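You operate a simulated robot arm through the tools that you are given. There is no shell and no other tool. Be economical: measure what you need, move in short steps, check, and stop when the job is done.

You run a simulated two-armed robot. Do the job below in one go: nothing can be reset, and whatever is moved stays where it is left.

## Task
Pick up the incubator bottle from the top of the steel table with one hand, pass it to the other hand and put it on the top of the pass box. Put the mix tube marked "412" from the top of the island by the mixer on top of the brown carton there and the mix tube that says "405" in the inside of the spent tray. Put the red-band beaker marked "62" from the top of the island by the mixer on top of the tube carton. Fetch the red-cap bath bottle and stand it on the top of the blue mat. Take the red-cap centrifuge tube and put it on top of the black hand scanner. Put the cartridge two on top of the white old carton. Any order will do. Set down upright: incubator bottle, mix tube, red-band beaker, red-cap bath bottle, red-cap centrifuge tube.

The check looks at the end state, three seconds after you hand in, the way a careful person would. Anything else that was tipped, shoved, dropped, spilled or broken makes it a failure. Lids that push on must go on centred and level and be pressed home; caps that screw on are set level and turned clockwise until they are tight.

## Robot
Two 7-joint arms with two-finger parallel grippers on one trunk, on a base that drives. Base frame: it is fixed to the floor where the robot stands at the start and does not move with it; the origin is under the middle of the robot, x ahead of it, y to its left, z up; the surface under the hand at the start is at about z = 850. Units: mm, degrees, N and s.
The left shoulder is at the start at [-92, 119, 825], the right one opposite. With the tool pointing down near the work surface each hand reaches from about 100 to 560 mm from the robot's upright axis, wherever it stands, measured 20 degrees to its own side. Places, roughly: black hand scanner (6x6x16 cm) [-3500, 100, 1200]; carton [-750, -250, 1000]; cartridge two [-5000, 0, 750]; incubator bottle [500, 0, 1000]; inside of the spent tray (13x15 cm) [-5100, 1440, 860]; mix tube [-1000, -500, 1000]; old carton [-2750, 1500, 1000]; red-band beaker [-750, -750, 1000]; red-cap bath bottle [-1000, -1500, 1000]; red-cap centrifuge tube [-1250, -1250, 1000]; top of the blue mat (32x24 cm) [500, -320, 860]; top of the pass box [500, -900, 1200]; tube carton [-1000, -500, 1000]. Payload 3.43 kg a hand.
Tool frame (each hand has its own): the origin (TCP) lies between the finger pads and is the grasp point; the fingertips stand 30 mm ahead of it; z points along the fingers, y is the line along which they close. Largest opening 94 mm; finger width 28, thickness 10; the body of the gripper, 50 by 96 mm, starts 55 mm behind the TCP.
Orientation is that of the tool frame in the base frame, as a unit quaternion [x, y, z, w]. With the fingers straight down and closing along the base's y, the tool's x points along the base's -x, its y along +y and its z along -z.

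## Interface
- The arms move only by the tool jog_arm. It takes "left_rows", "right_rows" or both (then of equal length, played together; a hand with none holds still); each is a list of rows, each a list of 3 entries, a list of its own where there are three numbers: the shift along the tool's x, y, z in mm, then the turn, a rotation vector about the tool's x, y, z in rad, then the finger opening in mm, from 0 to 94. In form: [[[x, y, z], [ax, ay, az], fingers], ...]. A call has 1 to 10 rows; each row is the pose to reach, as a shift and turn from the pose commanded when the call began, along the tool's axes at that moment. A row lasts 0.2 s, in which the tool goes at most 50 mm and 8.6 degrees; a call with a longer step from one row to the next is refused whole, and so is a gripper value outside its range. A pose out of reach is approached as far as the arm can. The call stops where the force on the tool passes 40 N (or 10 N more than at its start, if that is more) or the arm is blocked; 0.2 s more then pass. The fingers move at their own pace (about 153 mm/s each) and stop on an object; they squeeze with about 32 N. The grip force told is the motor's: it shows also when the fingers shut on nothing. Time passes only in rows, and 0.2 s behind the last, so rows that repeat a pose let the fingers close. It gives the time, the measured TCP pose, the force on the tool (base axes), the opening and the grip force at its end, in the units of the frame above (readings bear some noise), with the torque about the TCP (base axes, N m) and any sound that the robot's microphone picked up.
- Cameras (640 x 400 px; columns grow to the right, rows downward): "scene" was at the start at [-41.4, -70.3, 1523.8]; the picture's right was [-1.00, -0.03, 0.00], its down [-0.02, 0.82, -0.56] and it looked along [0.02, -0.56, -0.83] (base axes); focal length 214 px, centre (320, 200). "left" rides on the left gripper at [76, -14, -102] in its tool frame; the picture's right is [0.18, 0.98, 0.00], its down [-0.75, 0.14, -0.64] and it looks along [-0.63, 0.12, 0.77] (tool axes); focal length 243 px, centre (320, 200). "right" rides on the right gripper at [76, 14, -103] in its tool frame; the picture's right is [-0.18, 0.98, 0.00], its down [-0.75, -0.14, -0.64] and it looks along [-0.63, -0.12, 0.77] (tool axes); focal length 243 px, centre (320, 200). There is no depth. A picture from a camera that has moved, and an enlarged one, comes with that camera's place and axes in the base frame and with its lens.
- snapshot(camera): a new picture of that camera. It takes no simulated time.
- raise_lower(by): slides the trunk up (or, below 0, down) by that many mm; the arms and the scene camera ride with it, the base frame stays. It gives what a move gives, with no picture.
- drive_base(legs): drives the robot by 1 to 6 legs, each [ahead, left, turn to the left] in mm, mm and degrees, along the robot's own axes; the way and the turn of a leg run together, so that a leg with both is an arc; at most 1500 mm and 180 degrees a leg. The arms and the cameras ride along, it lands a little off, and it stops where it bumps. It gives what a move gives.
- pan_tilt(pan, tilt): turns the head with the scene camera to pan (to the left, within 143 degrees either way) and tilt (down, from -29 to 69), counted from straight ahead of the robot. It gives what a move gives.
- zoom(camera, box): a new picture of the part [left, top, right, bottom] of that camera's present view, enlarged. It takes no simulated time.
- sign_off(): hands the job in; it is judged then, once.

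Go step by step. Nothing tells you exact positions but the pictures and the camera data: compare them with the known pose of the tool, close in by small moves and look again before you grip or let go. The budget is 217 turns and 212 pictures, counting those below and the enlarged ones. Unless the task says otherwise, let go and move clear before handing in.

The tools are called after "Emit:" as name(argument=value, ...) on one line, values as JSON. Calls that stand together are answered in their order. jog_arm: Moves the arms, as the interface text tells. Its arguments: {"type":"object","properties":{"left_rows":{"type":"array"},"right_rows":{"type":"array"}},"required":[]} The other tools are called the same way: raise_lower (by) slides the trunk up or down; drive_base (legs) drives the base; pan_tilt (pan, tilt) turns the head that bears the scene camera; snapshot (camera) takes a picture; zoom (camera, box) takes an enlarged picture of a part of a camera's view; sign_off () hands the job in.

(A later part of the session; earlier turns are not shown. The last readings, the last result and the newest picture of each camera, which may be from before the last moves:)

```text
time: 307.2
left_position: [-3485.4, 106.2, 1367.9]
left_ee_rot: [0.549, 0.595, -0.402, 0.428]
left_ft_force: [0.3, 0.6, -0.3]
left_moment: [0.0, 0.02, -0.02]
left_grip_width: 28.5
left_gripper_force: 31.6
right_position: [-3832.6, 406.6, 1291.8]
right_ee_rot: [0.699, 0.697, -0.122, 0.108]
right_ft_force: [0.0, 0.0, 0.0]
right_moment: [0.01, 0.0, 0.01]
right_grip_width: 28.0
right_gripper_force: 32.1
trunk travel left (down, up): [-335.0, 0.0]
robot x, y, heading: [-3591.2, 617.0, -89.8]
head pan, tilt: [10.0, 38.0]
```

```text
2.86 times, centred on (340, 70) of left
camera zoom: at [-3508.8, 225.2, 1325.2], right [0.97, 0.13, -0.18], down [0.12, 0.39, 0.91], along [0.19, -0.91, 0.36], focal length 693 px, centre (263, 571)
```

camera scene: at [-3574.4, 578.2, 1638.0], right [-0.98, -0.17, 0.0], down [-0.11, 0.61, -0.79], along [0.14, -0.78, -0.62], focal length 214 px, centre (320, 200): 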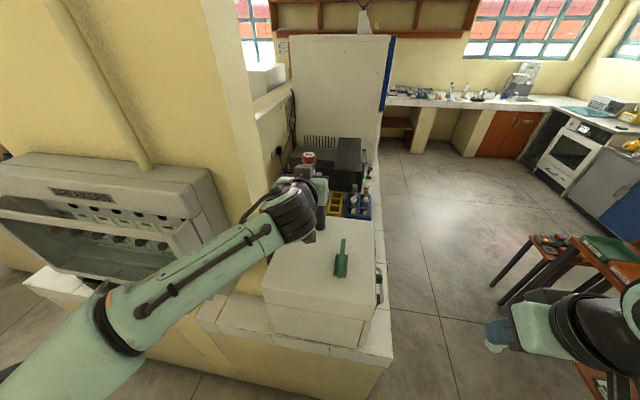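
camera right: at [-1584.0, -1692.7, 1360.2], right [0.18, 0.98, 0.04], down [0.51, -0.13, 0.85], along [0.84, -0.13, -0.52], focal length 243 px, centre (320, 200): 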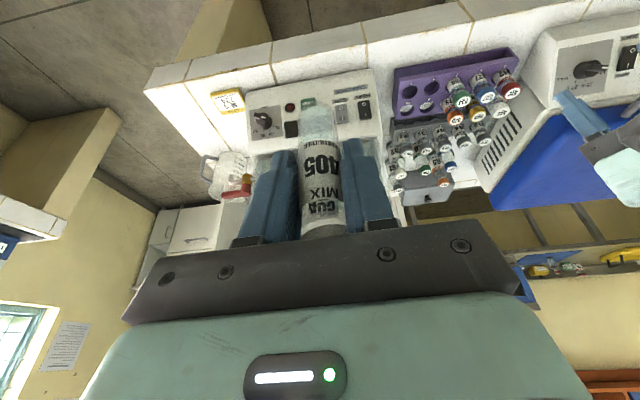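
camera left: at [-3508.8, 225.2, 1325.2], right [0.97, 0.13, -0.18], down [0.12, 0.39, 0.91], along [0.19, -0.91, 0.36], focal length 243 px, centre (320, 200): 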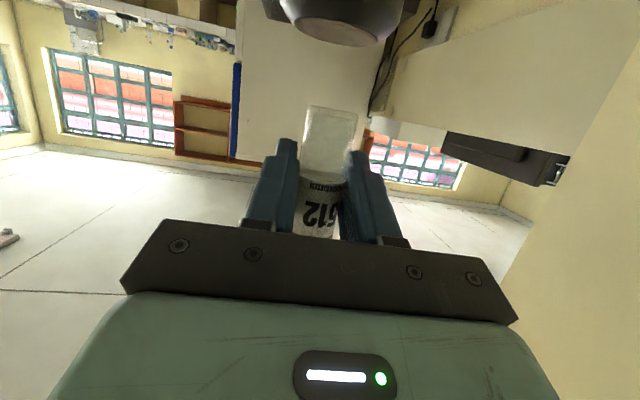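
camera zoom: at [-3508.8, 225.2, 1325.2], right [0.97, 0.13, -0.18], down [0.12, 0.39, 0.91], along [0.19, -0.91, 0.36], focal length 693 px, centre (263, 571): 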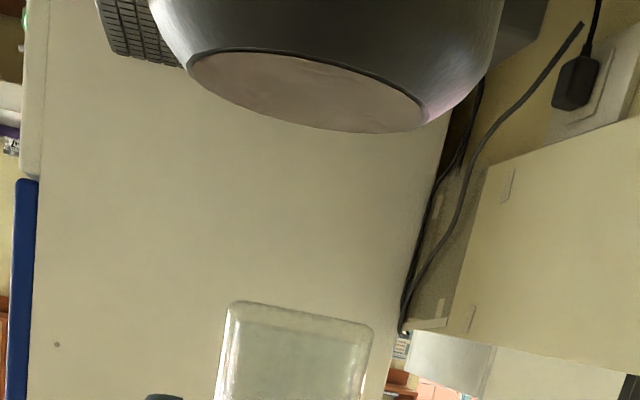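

Estimated head centre ≈(-3490,100,1295); tube at (-3485,101). Correct by 5.5 mm and lower 20 mm, then look again.

Emit:
jog_arm(left_rows=[[[0, -5.6, 1.5], [0, 0, 0], 10], [[9, -5.6, 4.6], [0, 0, 0], 10], [[18.5, -5.6, 7.7], [0, 0, 0], 10], [[18.5, -5.6, 7.7], [0, 0, 0], 10]])

Emit:
zoom(camera="left", box=[230, 0, 450, 140])

```text
time: 308.2
left_position: [-3493.5, 107.6, 1349.5]
left_ee_rot: [0.549, 0.594, -0.403, 0.428]
left_ft_force: [-0.7, 0.4, -0.7]
left_moment: [0.02, 0.0, -0.02]
left_grip_width: 28.5
left_gripper_force: 32.2
right_position: [-3832.7, 406.2, 1291.9]
right_ee_rot: [0.698, 0.697, -0.123, 0.108]
right_ft_force: [0.3, 0.8, -0.1]
right_moment: [0.01, -0.02, -0.02]
right_grip_width: 28.1
right_gripper_force: 31.9
trunk travel left (down, up): [-335.0, 0.0]
robot x, y, heading: [-3593.2, 617.3, -89.7]
head pan, tilt: [10.0, 38.0]
```

```text
2.86 times, centred on (340, 70) of left
camera zoom: at [-3516.7, 225.3, 1307.1], right [0.97, 0.13, -0.18], down [0.12, 0.39, 0.91], along [0.19, -0.91, 0.36], focal length 693 px, centre (263, 571)
```

zoom: 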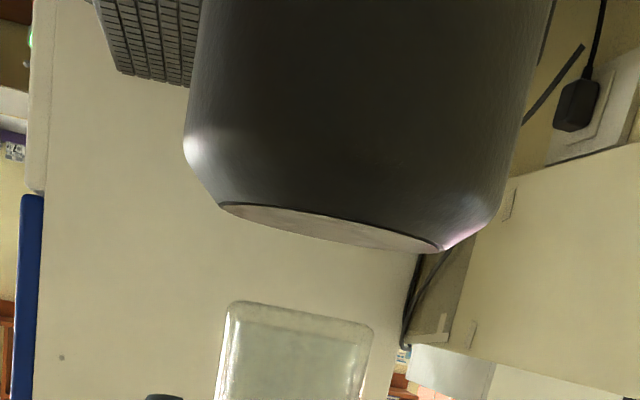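

Now only ~13 mm above; disc centre is 1–2 mm to the right. Correct and lower gently.

Emit:
jog_arm(left_rows=[[[3, 1.8, 1], [0, 0, 0], 10], [[6, 1.8, 2], [0, 0, 0], 10], [[8, 1.8, 2.7], [0, 0, 0], 10], [[8, 1.8, 2.7], [0, 0, 0], 10]])

Emit:
zoom(camera="left", box=[230, 0, 450, 140])

```text
time: 309.2
left_position: [-3491.3, 107.1, 1342.0]
left_ee_rot: [0.548, 0.595, -0.402, 0.429]
left_ft_force: [1.1, 0.7, -0.6]
left_moment: [-0.01, 0.04, 0.0]
left_grip_width: 28.5
left_gripper_force: 31.6
right_position: [-3832.7, 407.4, 1292.5]
right_ee_rot: [0.699, 0.697, -0.122, 0.108]
right_ft_force: [0.0, 0.3, -0.4]
right_moment: [0.01, 0.01, -0.02]
right_grip_width: 28.0
right_gripper_force: 31.5
trunk travel left (down, up): [-335.0, 0.0]
robot x, y, heading: [-3591.3, 614.5, -90.0]
head pan, tilt: [10.0, 38.0]
```

```text
2.86 times, centred on (340, 70) of left
camera zoom: at [-3514.7, 225.4, 1298.6], right [0.97, 0.13, -0.18], down [0.12, 0.39, 0.91], along [0.19, -0.91, 0.36], focal length 693 px, centre (263, 571)
```

zoom: 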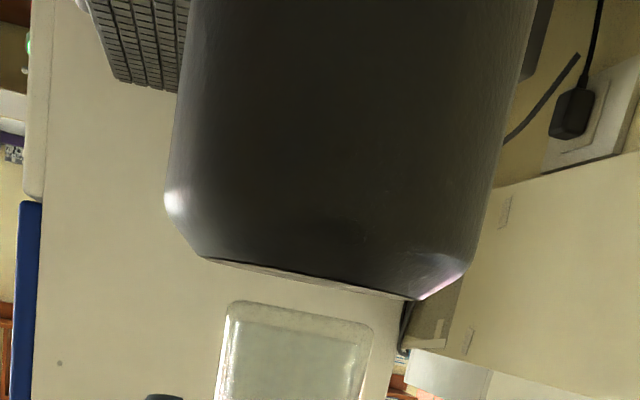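

Well aligned, ~6 mm left. Lower in small steps until contact.

Emit:
jog_arm(left_rows=[[[2, 0, 0.6], [0, 0, 0], 10], [[4, 0, 1.3], [0, 0, 0], 10]])

Emit:
jog_arm(left_rows=[[[1.5, 0, 0.5], [0, 0, 0], 10], [[2.5, 0, 0.8], [0, 0, 0], 10]])

```text
time: 309.8
left_position: [-3491.0, 106.4, 1335.5]
left_ee_rot: [0.548, 0.595, -0.402, 0.429]
left_ft_force: [0.1, -0.5, -0.4]
left_moment: [-0.03, -0.03, -0.02]
left_grip_width: 28.6
left_gripper_force: 31.4
right_position: [-3832.2, 406.5, 1291.8]
right_ee_rot: [0.698, 0.697, -0.122, 0.108]
right_ft_force: [-0.4, 0.7, 0.3]
right_moment: [-0.02, 0.0, 0.03]
right_grip_width: 28.6
right_gripper_force: 31.7
trunk travel left (down, up): [-335.0, 0.0]
robot x, y, heading: [-3590.8, 618.9, -89.8]
head pan, tilt: [10.0, 38.0]
```

```text
time: 310.4
left_position: [-3491.6, 107.3, 1335.5]
left_ee_rot: [0.548, 0.593, -0.404, 0.429]
left_ft_force: [1.5, -0.8, 6.5]
left_moment: [-0.07, -0.05, 0.02]
left_grip_width: 28.3
left_gripper_force: 32.2
right_position: [-3832.6, 406.9, 1292.1]
right_ee_rot: [0.699, 0.696, -0.122, 0.109]
right_ft_force: [-0.1, 0.2, 0.1]
right_moment: [0.01, 0.01, -0.02]
right_grip_width: 28.2
right_gripper_force: 32.0
trunk travel left (down, up): [-335.0, 0.0]
robot x, y, heading: [-3589.0, 616.2, -90.1]
head pan, tilt: [10.0, 38.0]
```

Contact (6.5 N). Ease up a little, open slowly, and retreat straight back.

Emit:
jog_arm(left_rows=[[[-1, 0, -0.3], [0, 0, 0], 28], [[-1, 0, -0.3], [0, 0, 0], 31], [[-1, 0, -0.3], [0, 0, 0], 38], [[-1, 0, -0.3], [0, 0, 0], 60], [[-1, 0, -0.3], [0, 0, 0], 60], [[5, 1, -19], [0, 0, 0], 60], [[14, 3, -47], [0, 0, 0], 60], [[27, 6, -85], [0, 0, 0], 60], [[36, 8, -115], [0, 0, 0], 60]])

Emit:
snapshot(camera="left")

Emit:
zoom(camera="scene", box=[240, 100, 400, 240])

```text
time: 312.4
left_position: [-3491.7, 226.2, 1332.3]
left_ee_rot: [0.549, 0.594, -0.402, 0.429]
left_ft_force: [-0.7, 0.5, -0.1]
left_moment: [-0.03, -0.02, 0.01]
left_grip_width: 60.0
left_gripper_force: 0.1
right_position: [-3832.0, 408.9, 1292.2]
right_ee_rot: [0.699, 0.697, -0.122, 0.109]
right_ft_force: [0.3, 0.2, -0.6]
right_moment: [0.0, 0.0, -0.05]
right_grip_width: 28.3
right_gripper_force: 31.9
trunk travel left (down, up): [-335.0, 0.0]
robot x, y, heading: [-3588.3, 614.7, -90.1]
head pan, tilt: [10.0, 38.0]
```

```text
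65 pictures are left
camera left: at [-3515.7, 346.9, 1291.7], right [0.97, 0.13, -0.18], down [0.12, 0.39, 0.91], along [0.19, -0.91, 0.36], focal length 243 px, centre (320, 200)
```

left: 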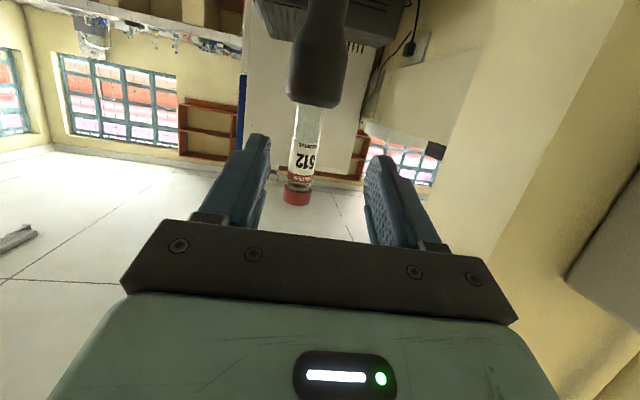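

```text
2.86 times, centred on (320, 170) of scene
camera zoom: at [-3574.1, 579.7, 1638.0], right [-0.98, -0.17, 0.0], down [-0.11, 0.61, -0.79], along [0.14, -0.78, -0.62], focal length 613 px, centre (320, 286)
```

zoom: 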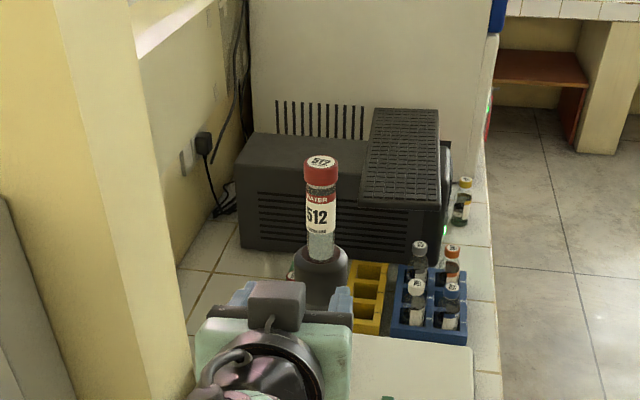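

512 stands on the scanner. Next, the cartridge and the spent tray: back off, turn to face -x, drive on and look.

Emit:
drive_base(legs=[[-250, 0, 0], [0, 0, -90], [500, 0, 0]])

Emit:
jog_arm(left_rows=[[[0, 0, 0], [0, 0.14, 0], 90], [[0, 0, 0], [0, 0.28, 0], 90], [[0, 0, 0], [0, 0.42, 0], 90], [[0, 0, 0], [0, 0.56, 0], 90], [[0, 0, 0], [0, 0.7, 0], 90], [[0, 0, 0], [0, 0.84, 0], 90], [[0, 0, 0], [0, 0.98, 0], 90], [[0, 0, 0], [0, 1.12, 0], 90], [[0, 0, 0], [0, 1.26, 0], 90]])

Emit:
pan_tilt(pan=15, tilt=30)

Emit:
snapshot(camera="scene")

```text
time: 320.5
left_position: [-4470.7, 758.7, 1334.4]
left_ee_rot: [0.808, 0.038, -0.587, 0.023]
left_ft_force: [0.2, 0.2, 0.2]
left_moment: [-0.02, -0.03, -0.03]
left_grip_width: 59.9
left_gripper_force: 0.1
right_position: [-4294.6, 1101.4, 1292.2]
right_ee_rot: [0.987, 0.005, -0.162, -0.009]
right_ft_force: [0.0, 0.3, -0.7]
right_moment: [-0.01, 0.01, -0.02]
right_grip_width: 28.3
right_gripper_force: 32.2
trunk travel left (down, up): [-335.0, 0.0]
robot x, y, heading: [-4083.5, 862.2, -179.4]
head pan, tilt: [10.0, 38.0]
```

```text
time: 322.5
left_position: [-4472.7, 758.7, 1316.1]
left_ee_rot: [0.998, 0.038, -0.052, 0.005]
left_ft_force: [1.2, -0.6, 0.4]
left_moment: [-0.02, 0.02, -0.01]
left_grip_width: 90.1
left_gripper_force: 0.1
left hand out of reach, approached as far as the arm can: row 8, 9
right_position: [-4295.3, 1101.0, 1292.2]
right_ee_rot: [0.987, 0.005, -0.163, -0.008]
right_ft_force: [0.4, -0.3, -0.4]
right_moment: [-0.02, 0.02, 0.01]
right_grip_width: 28.1
right_gripper_force: 31.0
trunk travel left (down, up): [-335.0, 0.0]
robot x, y, heading: [-4080.6, 864.3, -179.5]
head pan, tilt: [10.0, 38.0]
```

```text
time: 323.2
left_position: [-4474.2, 758.1, 1316.6]
left_ee_rot: [0.998, 0.04, -0.053, 0.005]
left_ft_force: [0.5, 0.0, 0.1]
left_moment: [0.03, 0.0, 0.03]
left_grip_width: 90.2
left_gripper_force: 0.0
right_position: [-4294.0, 1101.0, 1292.5]
right_ee_rot: [0.987, 0.004, -0.162, -0.009]
right_ft_force: [0.2, 0.1, 0.0]
right_moment: [-0.01, -0.02, -0.01]
right_grip_width: 28.1
right_gripper_force: 31.9
trunk travel left (down, up): [-335.0, 0.0]
robot x, y, heading: [-4083.4, 861.4, -179.3]
head pan, tilt: [15.0, 30.0]
```

```text
63 pictures are left
camera scene: at [-4123.7, 838.0, 1650.4], right [-0.27, 0.96, 0.0], down [0.48, 0.14, -0.87], along [-0.83, -0.23, -0.5], focal length 214 px, centre (320, 200)
```

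scene: 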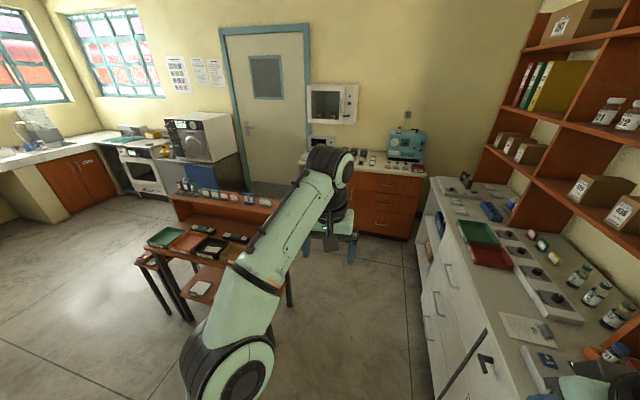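

Emit:
zoom(camera="scene", box=[130, 180, 290, 310])

Emit:
zoom(camera="scene", box=[420, 160, 600, 320])

```text
3.08 times, centred on (210, 245) of scene
camera zoom: at [-4123.7, 838.0, 1650.4], right [-0.27, 0.96, 0.0], down [0.48, 0.14, -0.87], along [-0.83, -0.23, -0.5], focal length 660 px, centre (658, 62)
```

zoom: 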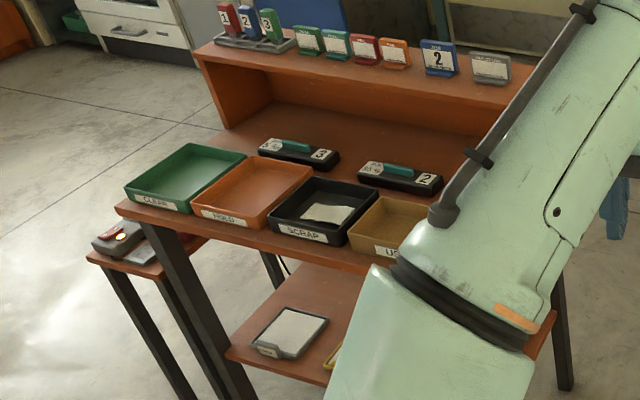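

```text
2.50 times, centred on (510, 240) of scene
camera zoom: at [-4123.7, 838.0, 1650.4], right [-0.27, 0.96, 0.0], down [0.48, 0.14, -0.87], along [-0.83, -0.23, -0.5], focal length 536 px, centre (-155, 100)
```

zoom: 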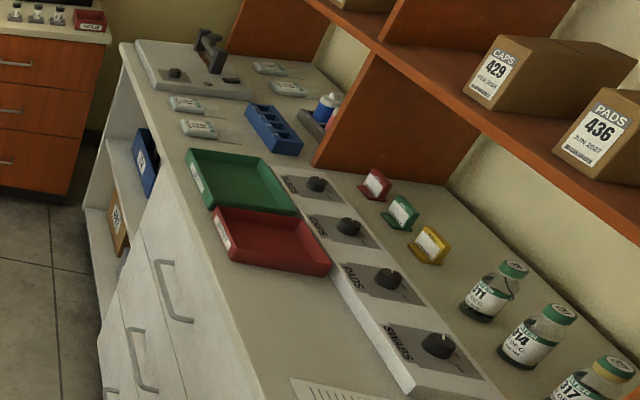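

The black cartridge marked "2" lies on the low table at about (-4996,47); the red tray at (-5120,1450) is likely SPENT. Drive to the table for the cartridge, turning the left hand 90° for it.

Emit:
drive_base(legs=[[0, 710, 0], [400, 0, 0]])

Emit:
jog_arm(left_rows=[[[0, 0, 0], [0, 0.1, 0], 90], [[15, 0, 10], [0, 0.1, -0.13], 90], [[30, 0, 20], [0, 0.1, -0.26], 90], [[45, 0, 30], [0, 0.1, -0.39], 90], [[60, 0, 40], [0, 0.1, -0.52], 90], [[75, 0, 50], [0, 0.1, -0.65], 90], [[90, 0, 60], [0, 0.1, -0.78], 90]])

Emit:
pan_tilt(pan=0, tilt=50)

Emit:
snapshot(camera="scene")

```text
time: 331.9
left_position: [-4871.0, 55.4, 1315.7]
left_ee_rot: [0.998, 0.035, -0.054, 0.005]
left_ft_force: [-0.5, -0.3, -0.1]
left_moment: [0.01, 0.02, -0.01]
left_grip_width: 90.0
left_gripper_force: 0.0
right_position: [-4690.4, 396.9, 1292.6]
right_ee_rot: [0.987, 0.0, -0.162, -0.008]
right_ft_force: [0.5, -1.1, -0.6]
right_moment: [0.01, -0.02, -0.01]
right_grip_width: 28.3
right_gripper_force: 31.9
trunk travel left (down, up): [-335.0, 0.0]
robot x, y, heading: [-4477.6, 156.8, -179.8]
head pan, tilt: [15.0, 30.0]
```

```text
time: 333.5
left_position: [-4790.0, 62.3, 1248.1]
left_ee_rot: [0.911, 0.413, -0.003, -0.017]
left_ft_force: [-0.3, -0.2, -0.2]
left_moment: [0.04, 0.01, 0.01]
left_grip_width: 90.3
left_gripper_force: 0.0
left hand out of reach, approached as far as the arm can: row 1
right_position: [-4691.3, 396.6, 1292.9]
right_ee_rot: [0.986, 0.0, -0.164, -0.008]
right_ft_force: [-0.3, -0.5, -0.6]
right_moment: [-0.03, 0.02, 0.04]
right_grip_width: 28.0
right_gripper_force: 31.8
trunk travel left (down, up): [-335.0, 0.0]
robot x, y, heading: [-4482.9, 150.8, -179.9]
head pan, tilt: [15.0, 30.0]
```

```text
time: 334.3
left_position: [-4790.6, 61.5, 1244.9]
left_ee_rot: [0.911, 0.412, -0.002, -0.017]
left_ft_force: [0.2, -0.6, -0.4]
left_moment: [0.02, 0.0, -0.02]
left_grip_width: 89.8
left_gripper_force: 0.0
right_position: [-4692.1, 396.7, 1291.7]
right_ee_rot: [0.987, -0.001, -0.163, -0.01]
right_ft_force: [0.4, -0.1, -0.9]
right_moment: [-0.02, -0.02, -0.02]
right_grip_width: 28.2
right_gripper_force: 32.0
trunk travel left (down, up): [-335.0, 0.0]
robot x, y, heading: [-4480.8, 152.8, -180.0]
head pan, tilt: [0.0, 50.0]
```

```text
60 pictures are left
camera scene: at [-4511.9, 155.6, 1621.0], right [0.0, 1.0, 0.0], down [0.77, 0.0, -0.64], along [-0.64, 0.0, -0.77], focal length 214 px, centre (320, 200)
```

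scene: 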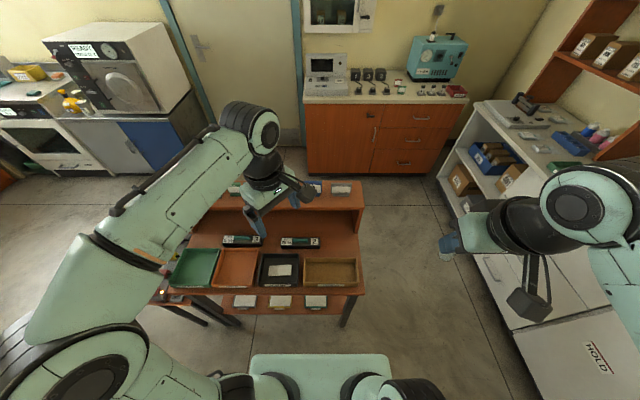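

Emit:
zoom(camera="scene", box=[210, 210, 370, 300])

Emit:
jog_arm(left_rows=[[[0, 0, 0], [0, 0, -0.145], 90], [[0, 0, 0], [0, 0, -0.29], 90], [[0, 0, 0], [0, 0, -0.435], 90], [[0, 0, 0], [0, 0, -0.58], 90], [[0, 0, 0], [0, 0, -0.72], 90]])

Emit:
snapshot(camera="left")

```text
4.00 times, centred on (290, 255) of scene
camera zoom: at [-4511.9, 155.6, 1621.0], right [0.0, 1.0, 0.0], down [0.77, 0.0, -0.64], along [-0.64, 0.0, -0.77], focal length 858 px, centre (440, -20)
```

zoom: 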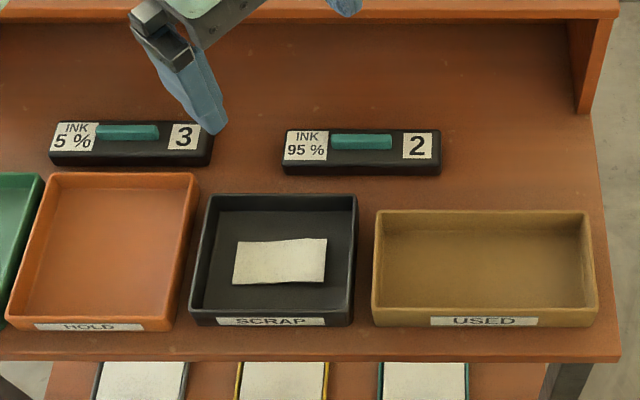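

```text
time: 335.5
left_position: [-4790.7, 62.5, 1246.5]
left_ee_rot: [0.707, 0.707, 0.003, -0.016]
left_ft_force: [0.1, -0.9, -1.0]
left_moment: [0.0, 0.02, -0.03]
left_grip_width: 90.2
left_gripper_force: 0.0
right_position: [-4691.5, 397.8, 1290.9]
right_ee_rot: [0.986, -0.001, -0.164, -0.009]
right_ft_force: [-0.2, -0.1, -0.7]
right_moment: [0.01, -0.02, -0.02]
right_grip_width: 28.3
right_gripper_force: 31.9
trunk travel left (down, up): [-335.0, 0.0]
robot x, y, heading: [-4477.6, 156.0, -180.3]
head pan, tilt: [0.0, 50.0]
```

```text
58 pictures are left
camera left: at [-4802.2, 133.8, 1349.8], right [0.98, 0.19, -0.01], down [0.15, -0.77, 0.62], along [0.1, -0.61, -0.79], focal length 243 px, centre (320, 200)
```

left: 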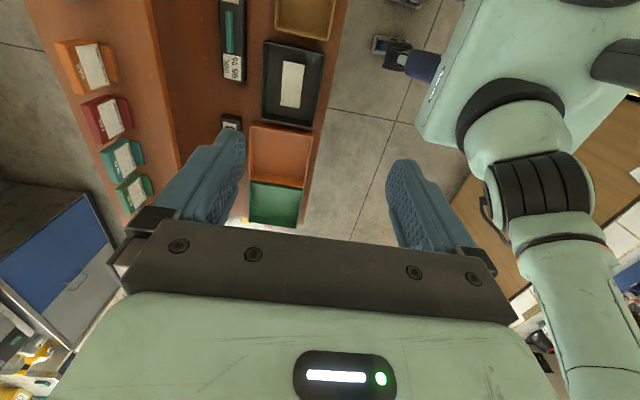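

Cartridge 2 (INK 95 %) centre ≈(-4976,69), ~38 mm wide. Bring the left hand above it.

Emit:
jog_arm(left_rows=[[[1, -25, 20], [0, 0, 0], 80], [[2, -50, 40], [0, 0, 0], 70], [[3, -80, 70], [0, 0, 0], 66], [[4, -110, 100], [0, 0, 0], 66], [[5, -140, 130], [0, 0, 0], 66], [[6, -165, 165], [0, 0, 0], 66], [[7, -180, 205], [0, 0, 0], 66], [[7, -185, 250], [0, 0, 0], 66], [[7, -185, 295], [0, 0, 0], 66], [[7, -185, 330], [0, 0, 0], 66]])

Emit:
snapshot(camera="left")

Emit:
zoom(camera="scene", box=[220, 180, 380, 290])

```text
time: 337.4
left_position: [-4982.3, 73.4, 1008.8]
left_ee_rot: [0.708, 0.706, -0.004, -0.026]
left_ft_force: [3.9, -1.2, 10.4]
left_moment: [-0.15, 0.17, 0.08]
left_grip_width: 63.9
left_gripper_force: 0.0
right_position: [-4691.0, 397.4, 1291.3]
right_ee_rot: [0.987, 0.0, -0.163, -0.009]
right_ft_force: [-0.2, -0.1, -0.3]
right_moment: [0.01, 0.02, -0.01]
right_grip_width: 28.2
right_gripper_force: 31.7
trunk travel left (down, up): [-335.0, 0.0]
robot x, y, heading: [-4480.6, 152.2, -180.1]
head pan, tilt: [0.0, 50.0]
stopped in row 9 (left hand): the force on the tool passed its limit at 66 N (the readings are from after the stop); the commanded pose is now the measured one
```

```text
57 pictures are left
camera left: at [-4991.6, 145.3, 1112.8], right [0.98, 0.18, -0.03], down [0.17, -0.78, 0.61], along [0.08, -0.6, -0.79], focal length 243 px, centre (320, 200)
```

left: 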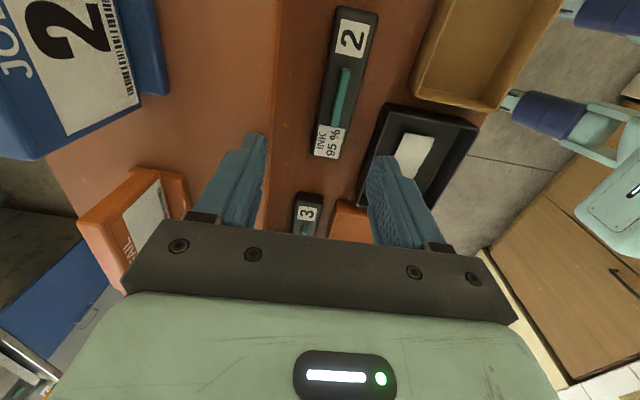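

```text
3.64 times, centred on (300, 235) of scene
camera zoom: at [-4510.6, 155.7, 1620.9], right [0.0, 1.0, 0.0], down [0.77, 0.0, -0.64], along [-0.64, 0.0, -0.77], focal length 780 px, centre (393, 73)
```

zoom: 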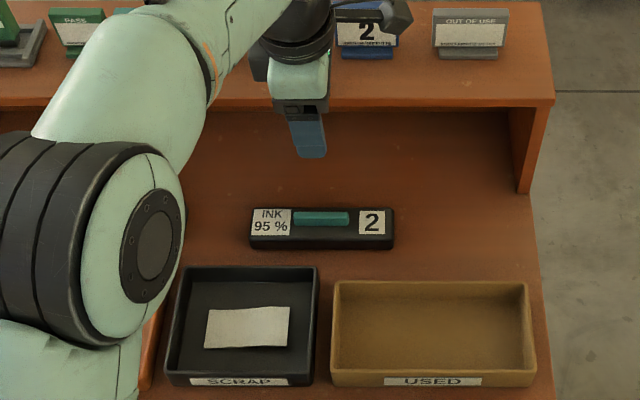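

The finger touched the front edge of the table's upper shelf (edge x≈-5007, z≈980). Lift away at once and check that nothing moved.

Emit:
jog_arm(left_rows=[[[0, 10, -30], [0, 0, 0], 66], [[0, 35, -60], [0, 0, 0], 66], [[0, 60, -90], [0, 0, 0], 66], [[0, 60, -90], [0.13, 0, 0], 66], [[0, 60, -90], [0.262, 0, 0], 66]])

Emit:
snapshot(camera="scene")

Emit:
snapshot(camera="left")

```text
time: 338.6
left_position: [-4918.6, 71.0, 1095.1]
left_ee_rot: [0.698, 0.7, -0.094, -0.118]
left_ft_force: [0.8, 0.4, -0.7]
left_moment: [0.03, -0.02, -0.02]
left_grip_width: 65.8
left_gripper_force: 0.0
right_position: [-4691.3, 396.5, 1292.2]
right_ee_rot: [0.987, 0.0, -0.163, -0.009]
right_ft_force: [0.7, -0.3, -0.2]
right_moment: [-0.01, 0.0, -0.03]
right_grip_width: 28.1
right_gripper_force: 31.6
trunk travel left (down, up): [-335.0, 0.0]
robot x, y, heading: [-4480.6, 149.3, -179.8]
head pan, tilt: [0.0, 50.0]
```

```text
55 pictures are left
camera scene: at [-4511.2, 155.4, 1620.9], right [0.0, 1.0, 0.0], down [0.77, 0.0, -0.64], along [-0.64, 0.0, -0.77], focal length 214 px, centre (320, 200)
```

scene: 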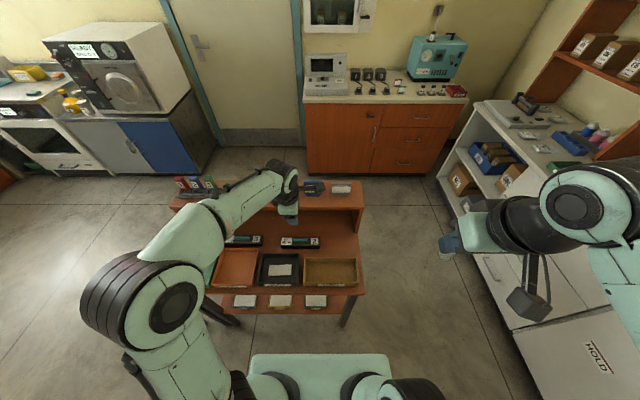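

```text
54 pictures are left
camera left: at [-4901.1, 142.7, 1197.6], right [0.94, 0.19, -0.29], down [0.32, -0.77, 0.55], along [-0.12, -0.61, -0.79], focal length 243 px, centre (320, 200)
```

left: 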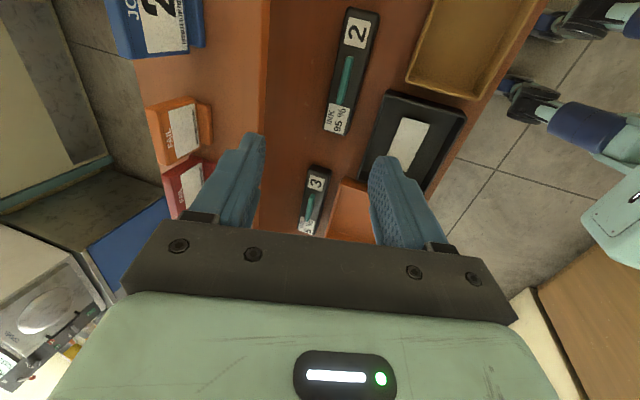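

Nothing moved. Refined: cartridge ≈(-4960,78), top z≈806. With the hand tilted 17° away from the shelf, descend in front first.

Emit:
jog_arm(left_rows=[[[0, 13, 41], [0, 0, 0], 66], [[0, 26, 82], [0, 0, 0], 66], [[0, 38, 123], [0, 0, 0], 66], [[0, 51, 164], [0, 0, 0], 66], [[0, 64, 205], [0, 0, 0], 66], [[0, 64, 205], [0, 0, 0], 66]])

Emit:
snapshot(camera="left")

```text
time: 340.0
left_position: [-4917.6, 78.8, 881.1]
left_ee_rot: [0.699, 0.7, -0.094, -0.117]
left_ft_force: [-0.2, -0.4, 0.6]
left_moment: [0.0, 0.03, -0.02]
left_grip_width: 65.9
left_gripper_force: 0.1
right_position: [-4691.5, 396.2, 1291.6]
right_ee_rot: [0.987, 0.0, -0.162, -0.009]
right_ft_force: [1.0, 1.1, 0.0]
right_moment: [0.02, 0.0, 0.02]
right_grip_width: 28.3
right_gripper_force: 32.2
trunk travel left (down, up): [-335.0, 0.0]
robot x, y, heading: [-4479.8, 152.5, -179.6]
head pan, tilt: [0.0, 50.0]
```

```text
53 pictures are left
camera left: at [-4901.0, 150.2, 984.6], right [0.94, 0.19, -0.28], down [0.32, -0.77, 0.55], along [-0.12, -0.61, -0.79], focal length 243 px, centre (320, 200)
```

left: 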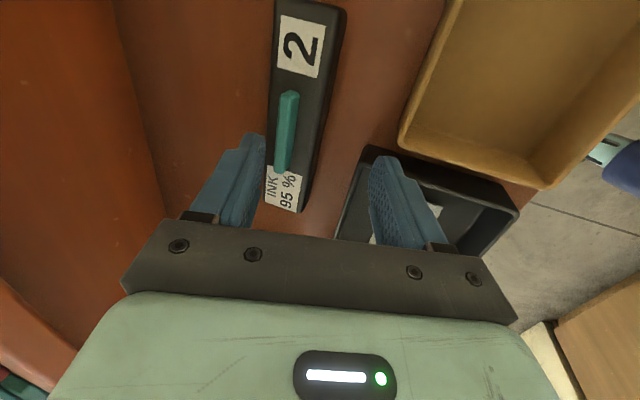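

Cartridge axis confirmed at x≈-4960. Move over it and lower to grip height.

Emit:
jog_arm(left_rows=[[[0, -16, 21], [0, 0, 0], 60], [[-1, -31, 42], [0, 0, 0], 60], [[-2, -24, 64], [0, 0, 0], 60], [[-2, -21, 75], [0, 0, 0], 60], [[-2, -21, 75], [0, 0, 0], 60]])

Emit:
snapshot(camera="left")

Emit:
zoom(camera="scene", box=[220, 170, 380, 290])

```text
time: 341.2
left_position: [-4959.1, 76.9, 821.9]
left_ee_rot: [0.697, 0.7, -0.096, -0.122]
left_ft_force: [14.0, -2.9, 31.3]
left_moment: [-0.49, -1.46, 0.07]
left_grip_width: 61.7
left_gripper_force: 1.6
right_position: [-4689.2, 395.7, 1292.8]
right_ee_rot: [0.986, 0.0, -0.165, -0.009]
right_ft_force: [0.2, 0.4, -0.6]
right_moment: [0.02, 0.01, 0.0]
right_grip_width: 28.1
right_gripper_force: 32.5
trunk travel left (down, up): [-335.0, 0.0]
robot x, y, heading: [-4479.4, 155.7, -179.6]
head pan, tilt: [0.0, 50.0]
stopped in row 5 (left hand): the force on the tool passed its limit at 45 N (the readings are from after the stop); the commanded pose is now the measured one
```

```text
52 pictures are left
camera left: at [-4942.2, 149.4, 924.1], right [0.94, 0.19, -0.29], down [0.33, -0.77, 0.54], along [-0.12, -0.6, -0.79], focal length 243 px, centre (320, 200)
```

left: 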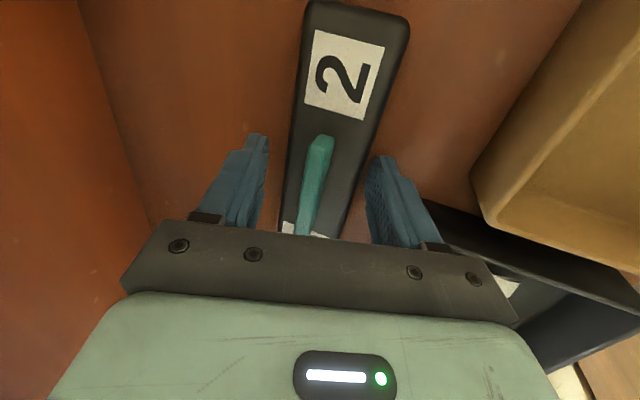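

```text
3.33 times, centred on (300, 230) of scene
camera zoom: at [-4508.5, 155.4, 1621.1], right [0.0, 1.0, 0.0], down [0.76, 0.0, -0.64], along [-0.64, 0.0, -0.76], focal length 715 px, centre (387, 100)
```

zoom: 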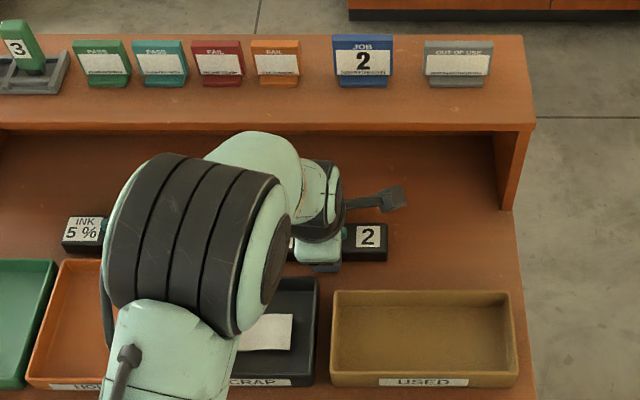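

The near finger touched the table top. Raise 4 mm and close on the cartridge.

Emit:
jog_arm(left_rows=[[[0, 0, -4], [0, 0, 0], 60], [[0, 0, -5], [0, 0, 0], 40], [[0, 0, -5], [0, 0, 0], 15], [[0, 0, -5], [0, 0, 0], 15], [[0, 0, -5], [0, 0, 0], 15]])

Emit:
snapshot(camera="left")

```text
time: 342.4
left_position: [-4958.9, 76.6, 821.3]
left_ee_rot: [0.698, 0.7, -0.095, -0.12]
left_ft_force: [-0.1, -0.6, -0.5]
left_moment: [-0.12, -0.09, 0.01]
left_grip_width: 49.5
left_gripper_force: 32.0
right_position: [-4692.2, 396.4, 1293.2]
right_ee_rot: [0.987, 0.001, -0.163, -0.008]
right_ft_force: [0.6, 0.0, -0.2]
right_moment: [0.01, 0.01, 0.01]
right_grip_width: 28.0
right_gripper_force: 32.1
trunk travel left (down, up): [-335.0, 0.0]
robot x, y, heading: [-4482.5, 156.6, -179.7]
head pan, tilt: [0.0, 50.0]
```

```text
50 pictures are left
camera left: at [-4941.6, 149.1, 924.7], right [0.94, 0.19, -0.29], down [0.33, -0.77, 0.54], along [-0.12, -0.6, -0.79], focal length 243 px, centre (320, 200)
```

left: 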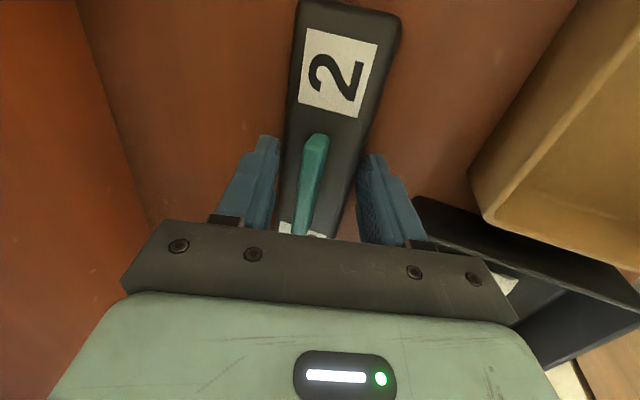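

It's held only by its edges because of the tilt. Open, straighten to ~4°, and grip again flush.

Emit:
jog_arm(left_rows=[[[0, 0, -5], [0, 0, 0], 64], [[0, 0, -8], [0, 0, 0], 64], [[0, 0, -8], [-0.11, 0, 0], 64], [[0, 0, -8], [-0.22, 0, 0], 64], [[0, 0, -8], [-0.22, 0, 0], 64]])

Emit:
snapshot(camera="left")

```text
time: 343.6
left_position: [-4957.7, 77.1, 828.8]
left_ee_rot: [0.706, 0.706, -0.018, -0.042]
left_ft_force: [0.6, 0.8, 0.3]
left_moment: [0.01, -0.03, -0.01]
left_grip_width: 64.2
left_gripper_force: 0.0
right_position: [-4691.0, 397.9, 1291.9]
right_ee_rot: [0.987, 0.0, -0.162, -0.008]
right_ft_force: [-0.5, -0.3, -0.7]
right_moment: [-0.04, 0.04, -0.01]
right_grip_width: 28.3
right_gripper_force: 31.9
trunk travel left (down, up): [-335.0, 0.0]
robot x, y, heading: [-4477.3, 153.4, -179.5]
head pan, tilt: [0.0, 50.0]
```

```text
49 pictures are left
camera left: at [-4961.8, 148.2, 934.2], right [0.98, 0.18, -0.08], down [0.19, -0.78, 0.6], along [0.05, -0.6, -0.8], focal length 243 px, centre (320, 200)
```

left: 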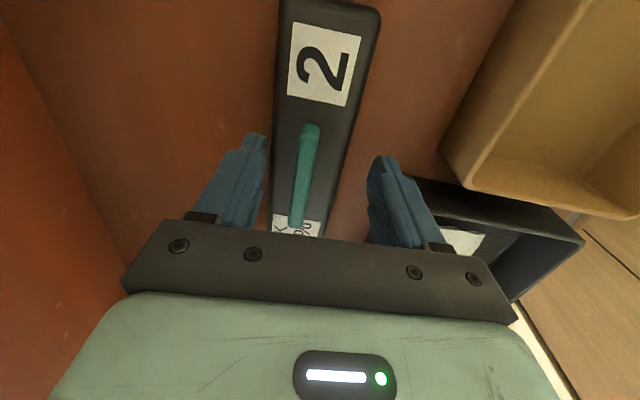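

Emit:
jog_arm(left_rows=[[[0, -4, 4], [0, 0, 0], 60], [[0, -4, 9], [0, 0, 0], 60], [[0, -4, 9], [0, 0, 0], 40], [[0, -4, 9], [0, 0, 0], 15], [[0, -4, 9], [0, 0, 0], 15], [[0, -4, 9], [0, 0, 0], 15]])

Emit:
snapshot(camera="left")

```text
time: 345.0
left_position: [-4961.4, 78.0, 822.2]
left_ee_rot: [0.707, 0.706, -0.019, -0.043]
left_ft_force: [-1.4, -0.1, 7.6]
left_moment: [-0.03, -0.18, 0.08]
left_grip_width: 46.7
left_gripper_force: 32.3
right_position: [-4691.6, 397.2, 1291.7]
right_ee_rot: [0.986, 0.0, -0.164, -0.009]
right_ft_force: [0.1, 0.0, -0.1]
right_moment: [0.0, -0.02, -0.01]
right_grip_width: 28.2
right_gripper_force: 32.1
trunk travel left (down, up): [-335.0, 0.0]
robot x, y, heading: [-4483.0, 153.9, -179.8]
head pan, tilt: [0.0, 50.0]
```

```text
48 pictures are left
camera left: at [-4967.4, 148.7, 926.3], right [0.98, 0.18, -0.08], down [0.19, -0.78, 0.6], along [0.05, -0.6, -0.8], focal length 243 px, centre (320, 200)
```

left: 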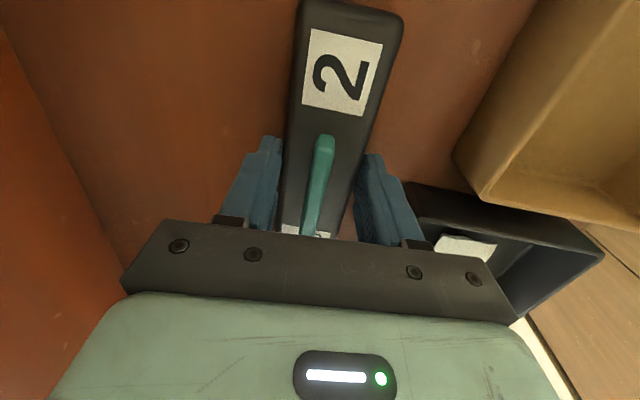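

Gripped flush. Lift slightly, draw it forward out from under the shelf, then raise.

Emit:
jog_arm(left_rows=[[[0, 3, -30], [0, 0, 0], 15], [[0, 35, -60], [0, 0, 0], 15], [[0, 70, -85], [0, 0, 0], 15], [[0, 95, -125], [0, 0, 0], 15], [[0, 115, -170], [0, 0, 0], 15], [[0, 130, -215], [0, 0, 0], 15], [[0, 140, -260], [0, 0, 0], 15], [[0, 145, -300], [0, 0, 0], 15]])

Emit:
snapshot(camera="scene")

```text
time: 346.8
left_position: [-4792.4, 66.7, 1108.8]
left_ee_rot: [0.706, 0.707, -0.018, -0.043]
left_ft_force: [0.5, -0.3, -3.7]
left_moment: [0.02, 0.01, 0.0]
left_grip_width: 46.5
left_gripper_force: 32.5
right_position: [-4691.3, 396.2, 1291.9]
right_ee_rot: [0.987, 0.0, -0.163, -0.009]
right_ft_force: [0.7, 0.1, -0.1]
right_moment: [0.04, 0.03, -0.01]
right_grip_width: 28.1
right_gripper_force: 31.9
trunk travel left (down, up): [-335.0, 0.0]
robot x, y, heading: [-4476.3, 157.2, -180.0]
head pan, tilt: [0.0, 50.0]
```

```text
47 pictures are left
camera scene: at [-4511.6, 154.9, 1620.9], right [0.0, 1.0, 0.0], down [0.77, 0.0, -0.64], along [-0.64, 0.0, -0.77], focal length 214 px, centre (320, 200)
```

scene: 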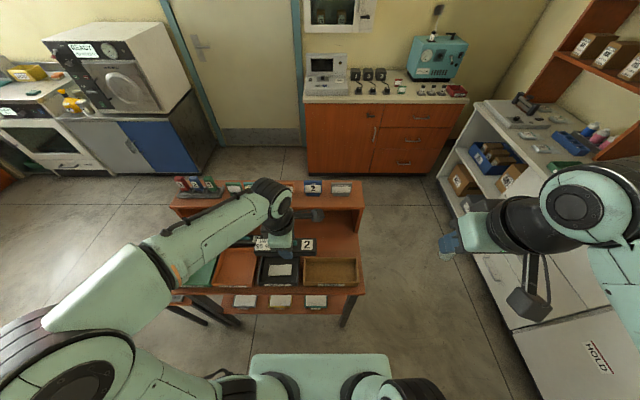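

Cartridge 2 is in hand. Now to the spent tray with 405: drive around to face the white cabinet.

Emit:
drive_base(legs=[[-230, 0, 0], [0, -700, 0], [1000, 0, 0], [0, 0, -90]])

Emit:
pan_tilt(pan=-10, tilt=45)

Emit:
snapshot(camera="scene")

```text
time: 363.1
left_position: [-5376.8, 1141.8, 1109.3]
left_ee_rot: [0.998, 0.047, 0.016, -0.044]
left_ft_force: [-0.2, -1.0, -2.7]
left_moment: [0.0, -0.02, -0.01]
left_grip_width: 45.5
left_gripper_force: 32.0
right_position: [-5038.4, 1073.6, 1292.7]
right_ee_rot: [0.731, -0.663, -0.115, -0.116]
right_ft_force: [0.4, -0.4, -0.4]
right_moment: [0.01, 0.01, 0.02]
right_grip_width: 28.3
right_gripper_force: 32.3
trunk travel left (down, up): [-335.0, 0.0]
robot x, y, heading: [-5260.8, 839.7, 95.8]
head pan, tilt: [0.0, 50.0]
```

```text
time: 363.8
left_position: [-5376.7, 1143.2, 1108.9]
left_ee_rot: [0.998, 0.048, 0.015, -0.044]
left_ft_force: [-0.3, 0.9, -3.0]
left_moment: [-0.01, -0.02, 0.02]
left_grip_width: 45.5
left_gripper_force: 32.6
right_position: [-5039.2, 1072.5, 1292.8]
right_ee_rot: [0.731, -0.663, -0.115, -0.114]
right_ft_force: [-0.1, -0.3, -0.4]
right_moment: [0.02, -0.01, 0.01]
right_grip_width: 28.1
right_gripper_force: 32.2
trunk travel left (down, up): [-335.0, 0.0]
robot x, y, heading: [-5257.0, 837.3, 95.5]
head pan, tilt: [-10.0, 45.0]
```

```text
46 pictures are left
camera scene: at [-5248.8, 876.7, 1627.8], right [1.0, -0.07, 0.0], down [-0.05, -0.71, -0.71], along [0.05, 0.7, -0.71], focal length 214 px, centre (320, 200)
```

scene: 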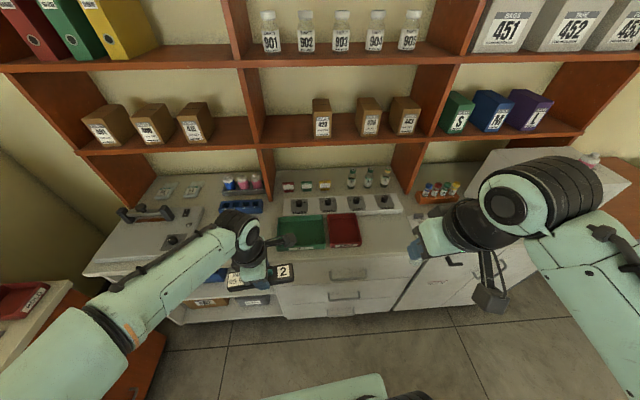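

Emit:
zoom(camera="scene", box=[250, 180, 410, 280])

```text
4.00 times, centred on (330, 230) of scene
camera zoom: at [-5248.8, 876.7, 1627.8], right [1.0, -0.07, 0.0], down [-0.05, -0.71, -0.71], along [0.05, 0.7, -0.71], focal length 858 px, centre (280, 80)
```

zoom: 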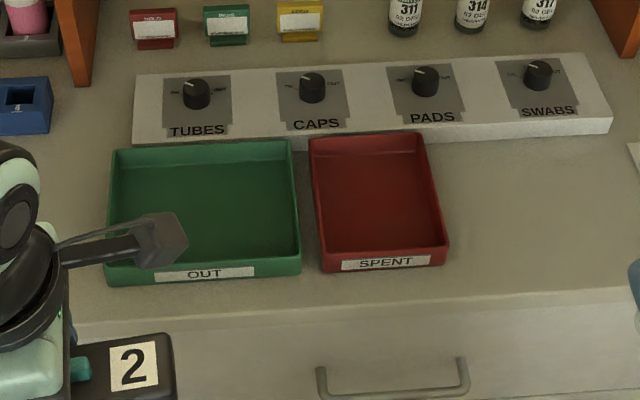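

The red tray is SPENT, centre ≈(-5098,1442). Straighten the robot and come closer.

Emit:
drive_base(legs=[[0, 0, -5.5], [230, 75, 0]])

Emit:
snapshot(camera="right")

```text
time: 366.1
left_position: [-5425.1, 1372.3, 1109.1]
left_ee_rot: [0.999, 0.002, 0.018, -0.043]
left_ft_force: [-0.4, 0.1, -3.8]
left_moment: [-0.01, -0.02, -0.01]
left_grip_width: 45.6
left_gripper_force: 31.8
right_position: [-5095.1, 1273.4, 1291.7]
right_ee_rot: [0.7, -0.695, -0.109, -0.12]
right_ft_force: [0.4, 0.3, 0.6]
right_moment: [-0.02, -0.04, 0.01]
right_grip_width: 28.1
right_gripper_force: 32.0
trunk travel left (down, up): [-335.0, 0.0]
robot x, y, heading: [-5337.5, 1061.8, 90.6]
head pan, tilt: [-10.0, 45.0]
```

```text
44 pictures are left
camera right: at [-5109.6, 1166.6, 1364.9], right [-0.98, 0.17, 0.04], down [0.12, 0.51, 0.85], along [0.12, 0.84, -0.52], focal length 243 px, centre (320, 200)
```

right: 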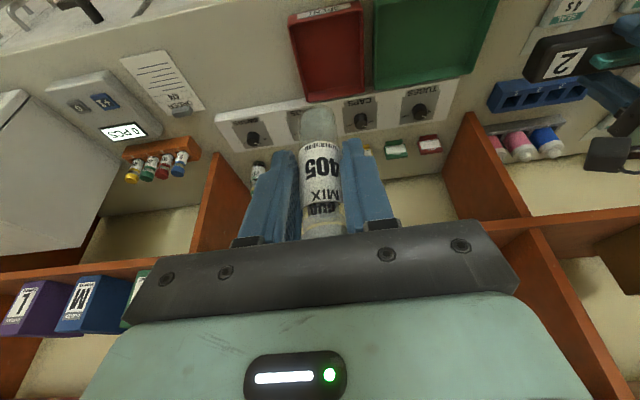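

Move the tube above the SPENT tray (with a small tilt correction).

Emit:
jog_arm(right_rows=[[[-8, 1, 42], [0, -0.003, 0], 10], [[-16, 2, 84], [0, -0.006, 0], 10], [[-24, 3, 127], [0, -0.009, 0], 10], [[-32, 3, 169], [0, -0.012, 0], 10], [[-40, 4, 211], [0, -0.015, 0], 10], [[-48, 5, 253], [0, -0.018, 0], 10], [[-56, 6, 296], [0, -0.02, 0], 10], [[-64, 7, 338], [0, -0.022, 0], 10], [[-64, 7, 338], [0, -0.022, 0], 10]])

Emit:
snapshot(camera="right")

Emit:
snapshot(camera="scene")

```text
time: 368.1
left_position: [-5426.1, 1373.2, 1109.1]
left_ee_rot: [0.999, 0.002, 0.017, -0.043]
left_ft_force: [-0.2, 0.4, -4.1]
left_moment: [0.0, -0.06, 0.03]
left_grip_width: 45.8
left_gripper_force: 31.9
right_position: [-5095.8, 1442.5, 992.1]
right_ee_rot: [0.698, -0.694, -0.118, -0.128]
right_ft_force: [0.3, -0.6, 0.2]
right_moment: [-0.05, 0.0, 0.0]
right_grip_width: 28.0
right_gripper_force: 32.2
trunk travel left (down, up): [-335.0, 0.0]
robot x, y, heading: [-5335.3, 1058.3, 90.5]
head pan, tilt: [-10.0, 45.0]
```

```text
43 pictures are left
camera right: at [-5110.7, 1334.6, 1063.0], right [-0.98, 0.17, 0.05], down [0.12, 0.49, 0.86], along [0.12, 0.86, -0.5], focal length 243 px, centre (320, 200)
```

right: 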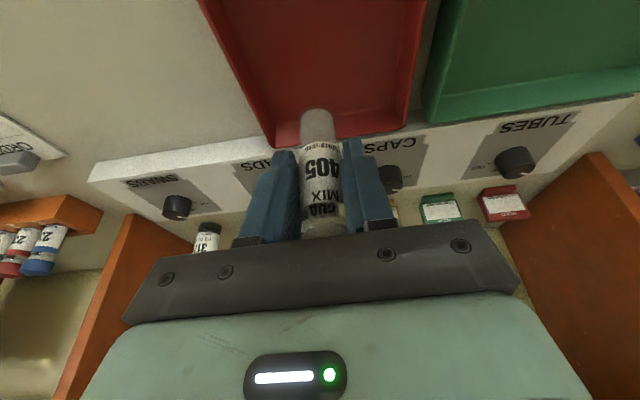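

```text
42 pictures are left
camera scene: at [-5321.8, 1096.7, 1627.8], right [0.99, -0.16, 0.0], down [-0.12, -0.7, -0.71], along [0.12, 0.7, -0.71], focal length 214 px, centre (320, 200)
```

scene: 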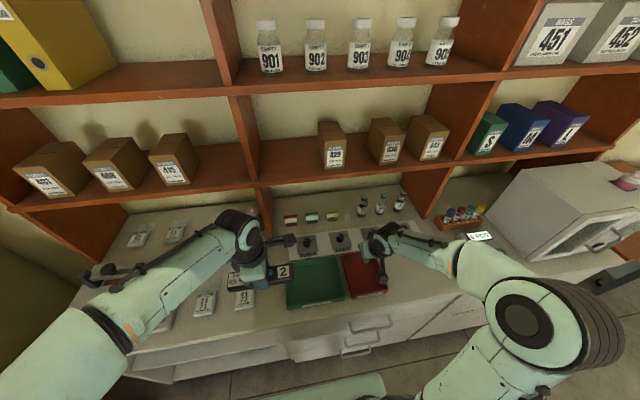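

The tube is over the tray (centre ≈(-5104,1448)). Shift 8 mm and lower.

Emit:
jog_arm(right_rows=[[[6, 4, 16], [0, 0, 0], 10], [[12, 8, 32], [0, 0, 0], 10], [[18, 8, 49], [0, 0, 0], 10], [[18, 8, 49], [0, 0, 0], 10]])

Emit:
jog_arm(right_rows=[[[1, 0, 3], [0, 0, 0], 10], [[2, 0, 5.6], [0, 0, 0], 10], [[3, 0, 8.4], [0, 0, 0], 10]])

Emit:
zoom(camera="right", box=[220, 40, 420, 180])

```text
time: 369.1
left_position: [-5426.8, 1373.2, 1108.5]
left_ee_rot: [0.999, 0.003, 0.017, -0.043]
left_ft_force: [-0.9, 0.3, -2.4]
left_moment: [-0.01, -0.02, -0.02]
left_grip_width: 45.7
left_gripper_force: 32.0
right_position: [-5104.1, 1442.4, 941.1]
right_ee_rot: [0.699, -0.694, -0.117, -0.129]
right_ft_force: [-0.6, -0.2, -0.2]
right_moment: [-0.02, -0.02, -0.03]
right_grip_width: 28.1
right_gripper_force: 32.2
trunk travel left (down, up): [-335.0, 0.0]
robot x, y, heading: [-5334.2, 1060.0, 90.3]
head pan, tilt: [-10.0, 45.0]
```

```text
time: 369.9
left_position: [-5425.9, 1372.6, 1109.7]
left_ee_rot: [0.999, 0.002, 0.018, -0.042]
left_ft_force: [0.4, -0.2, -3.2]
left_moment: [-0.03, 0.02, -0.02]
left_grip_width: 45.4
left_gripper_force: 32.0
right_position: [-5104.6, 1442.2, 933.0]
right_ee_rot: [0.699, -0.694, -0.117, -0.128]
right_ft_force: [0.4, 0.2, -0.4]
right_moment: [-0.01, 0.0, 0.01]
right_grip_width: 28.2
right_gripper_force: 31.8
trunk travel left (down, up): [-335.0, 0.0]
robot x, y, heading: [-5337.9, 1057.1, 90.8]
head pan, tilt: [-10.0, 45.0]
```

```text
2.86 times, centred on (320, 110) of right
camera zoom: at [-5119.3, 1334.3, 1002.9], right [-0.98, 0.17, 0.05], down [0.12, 0.49, 0.86], along [0.12, 0.86, -0.5], focal length 693 px, centre (320, 457)
```

zoom: 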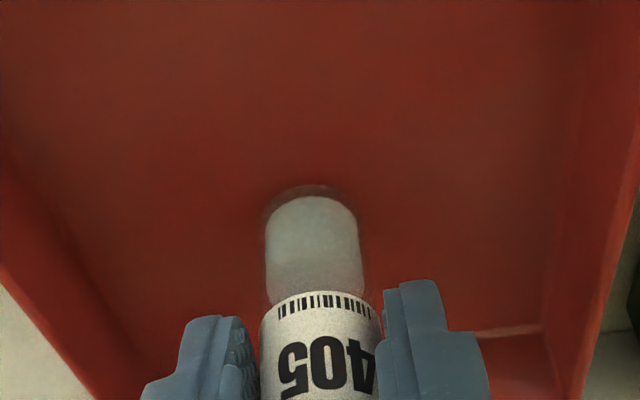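

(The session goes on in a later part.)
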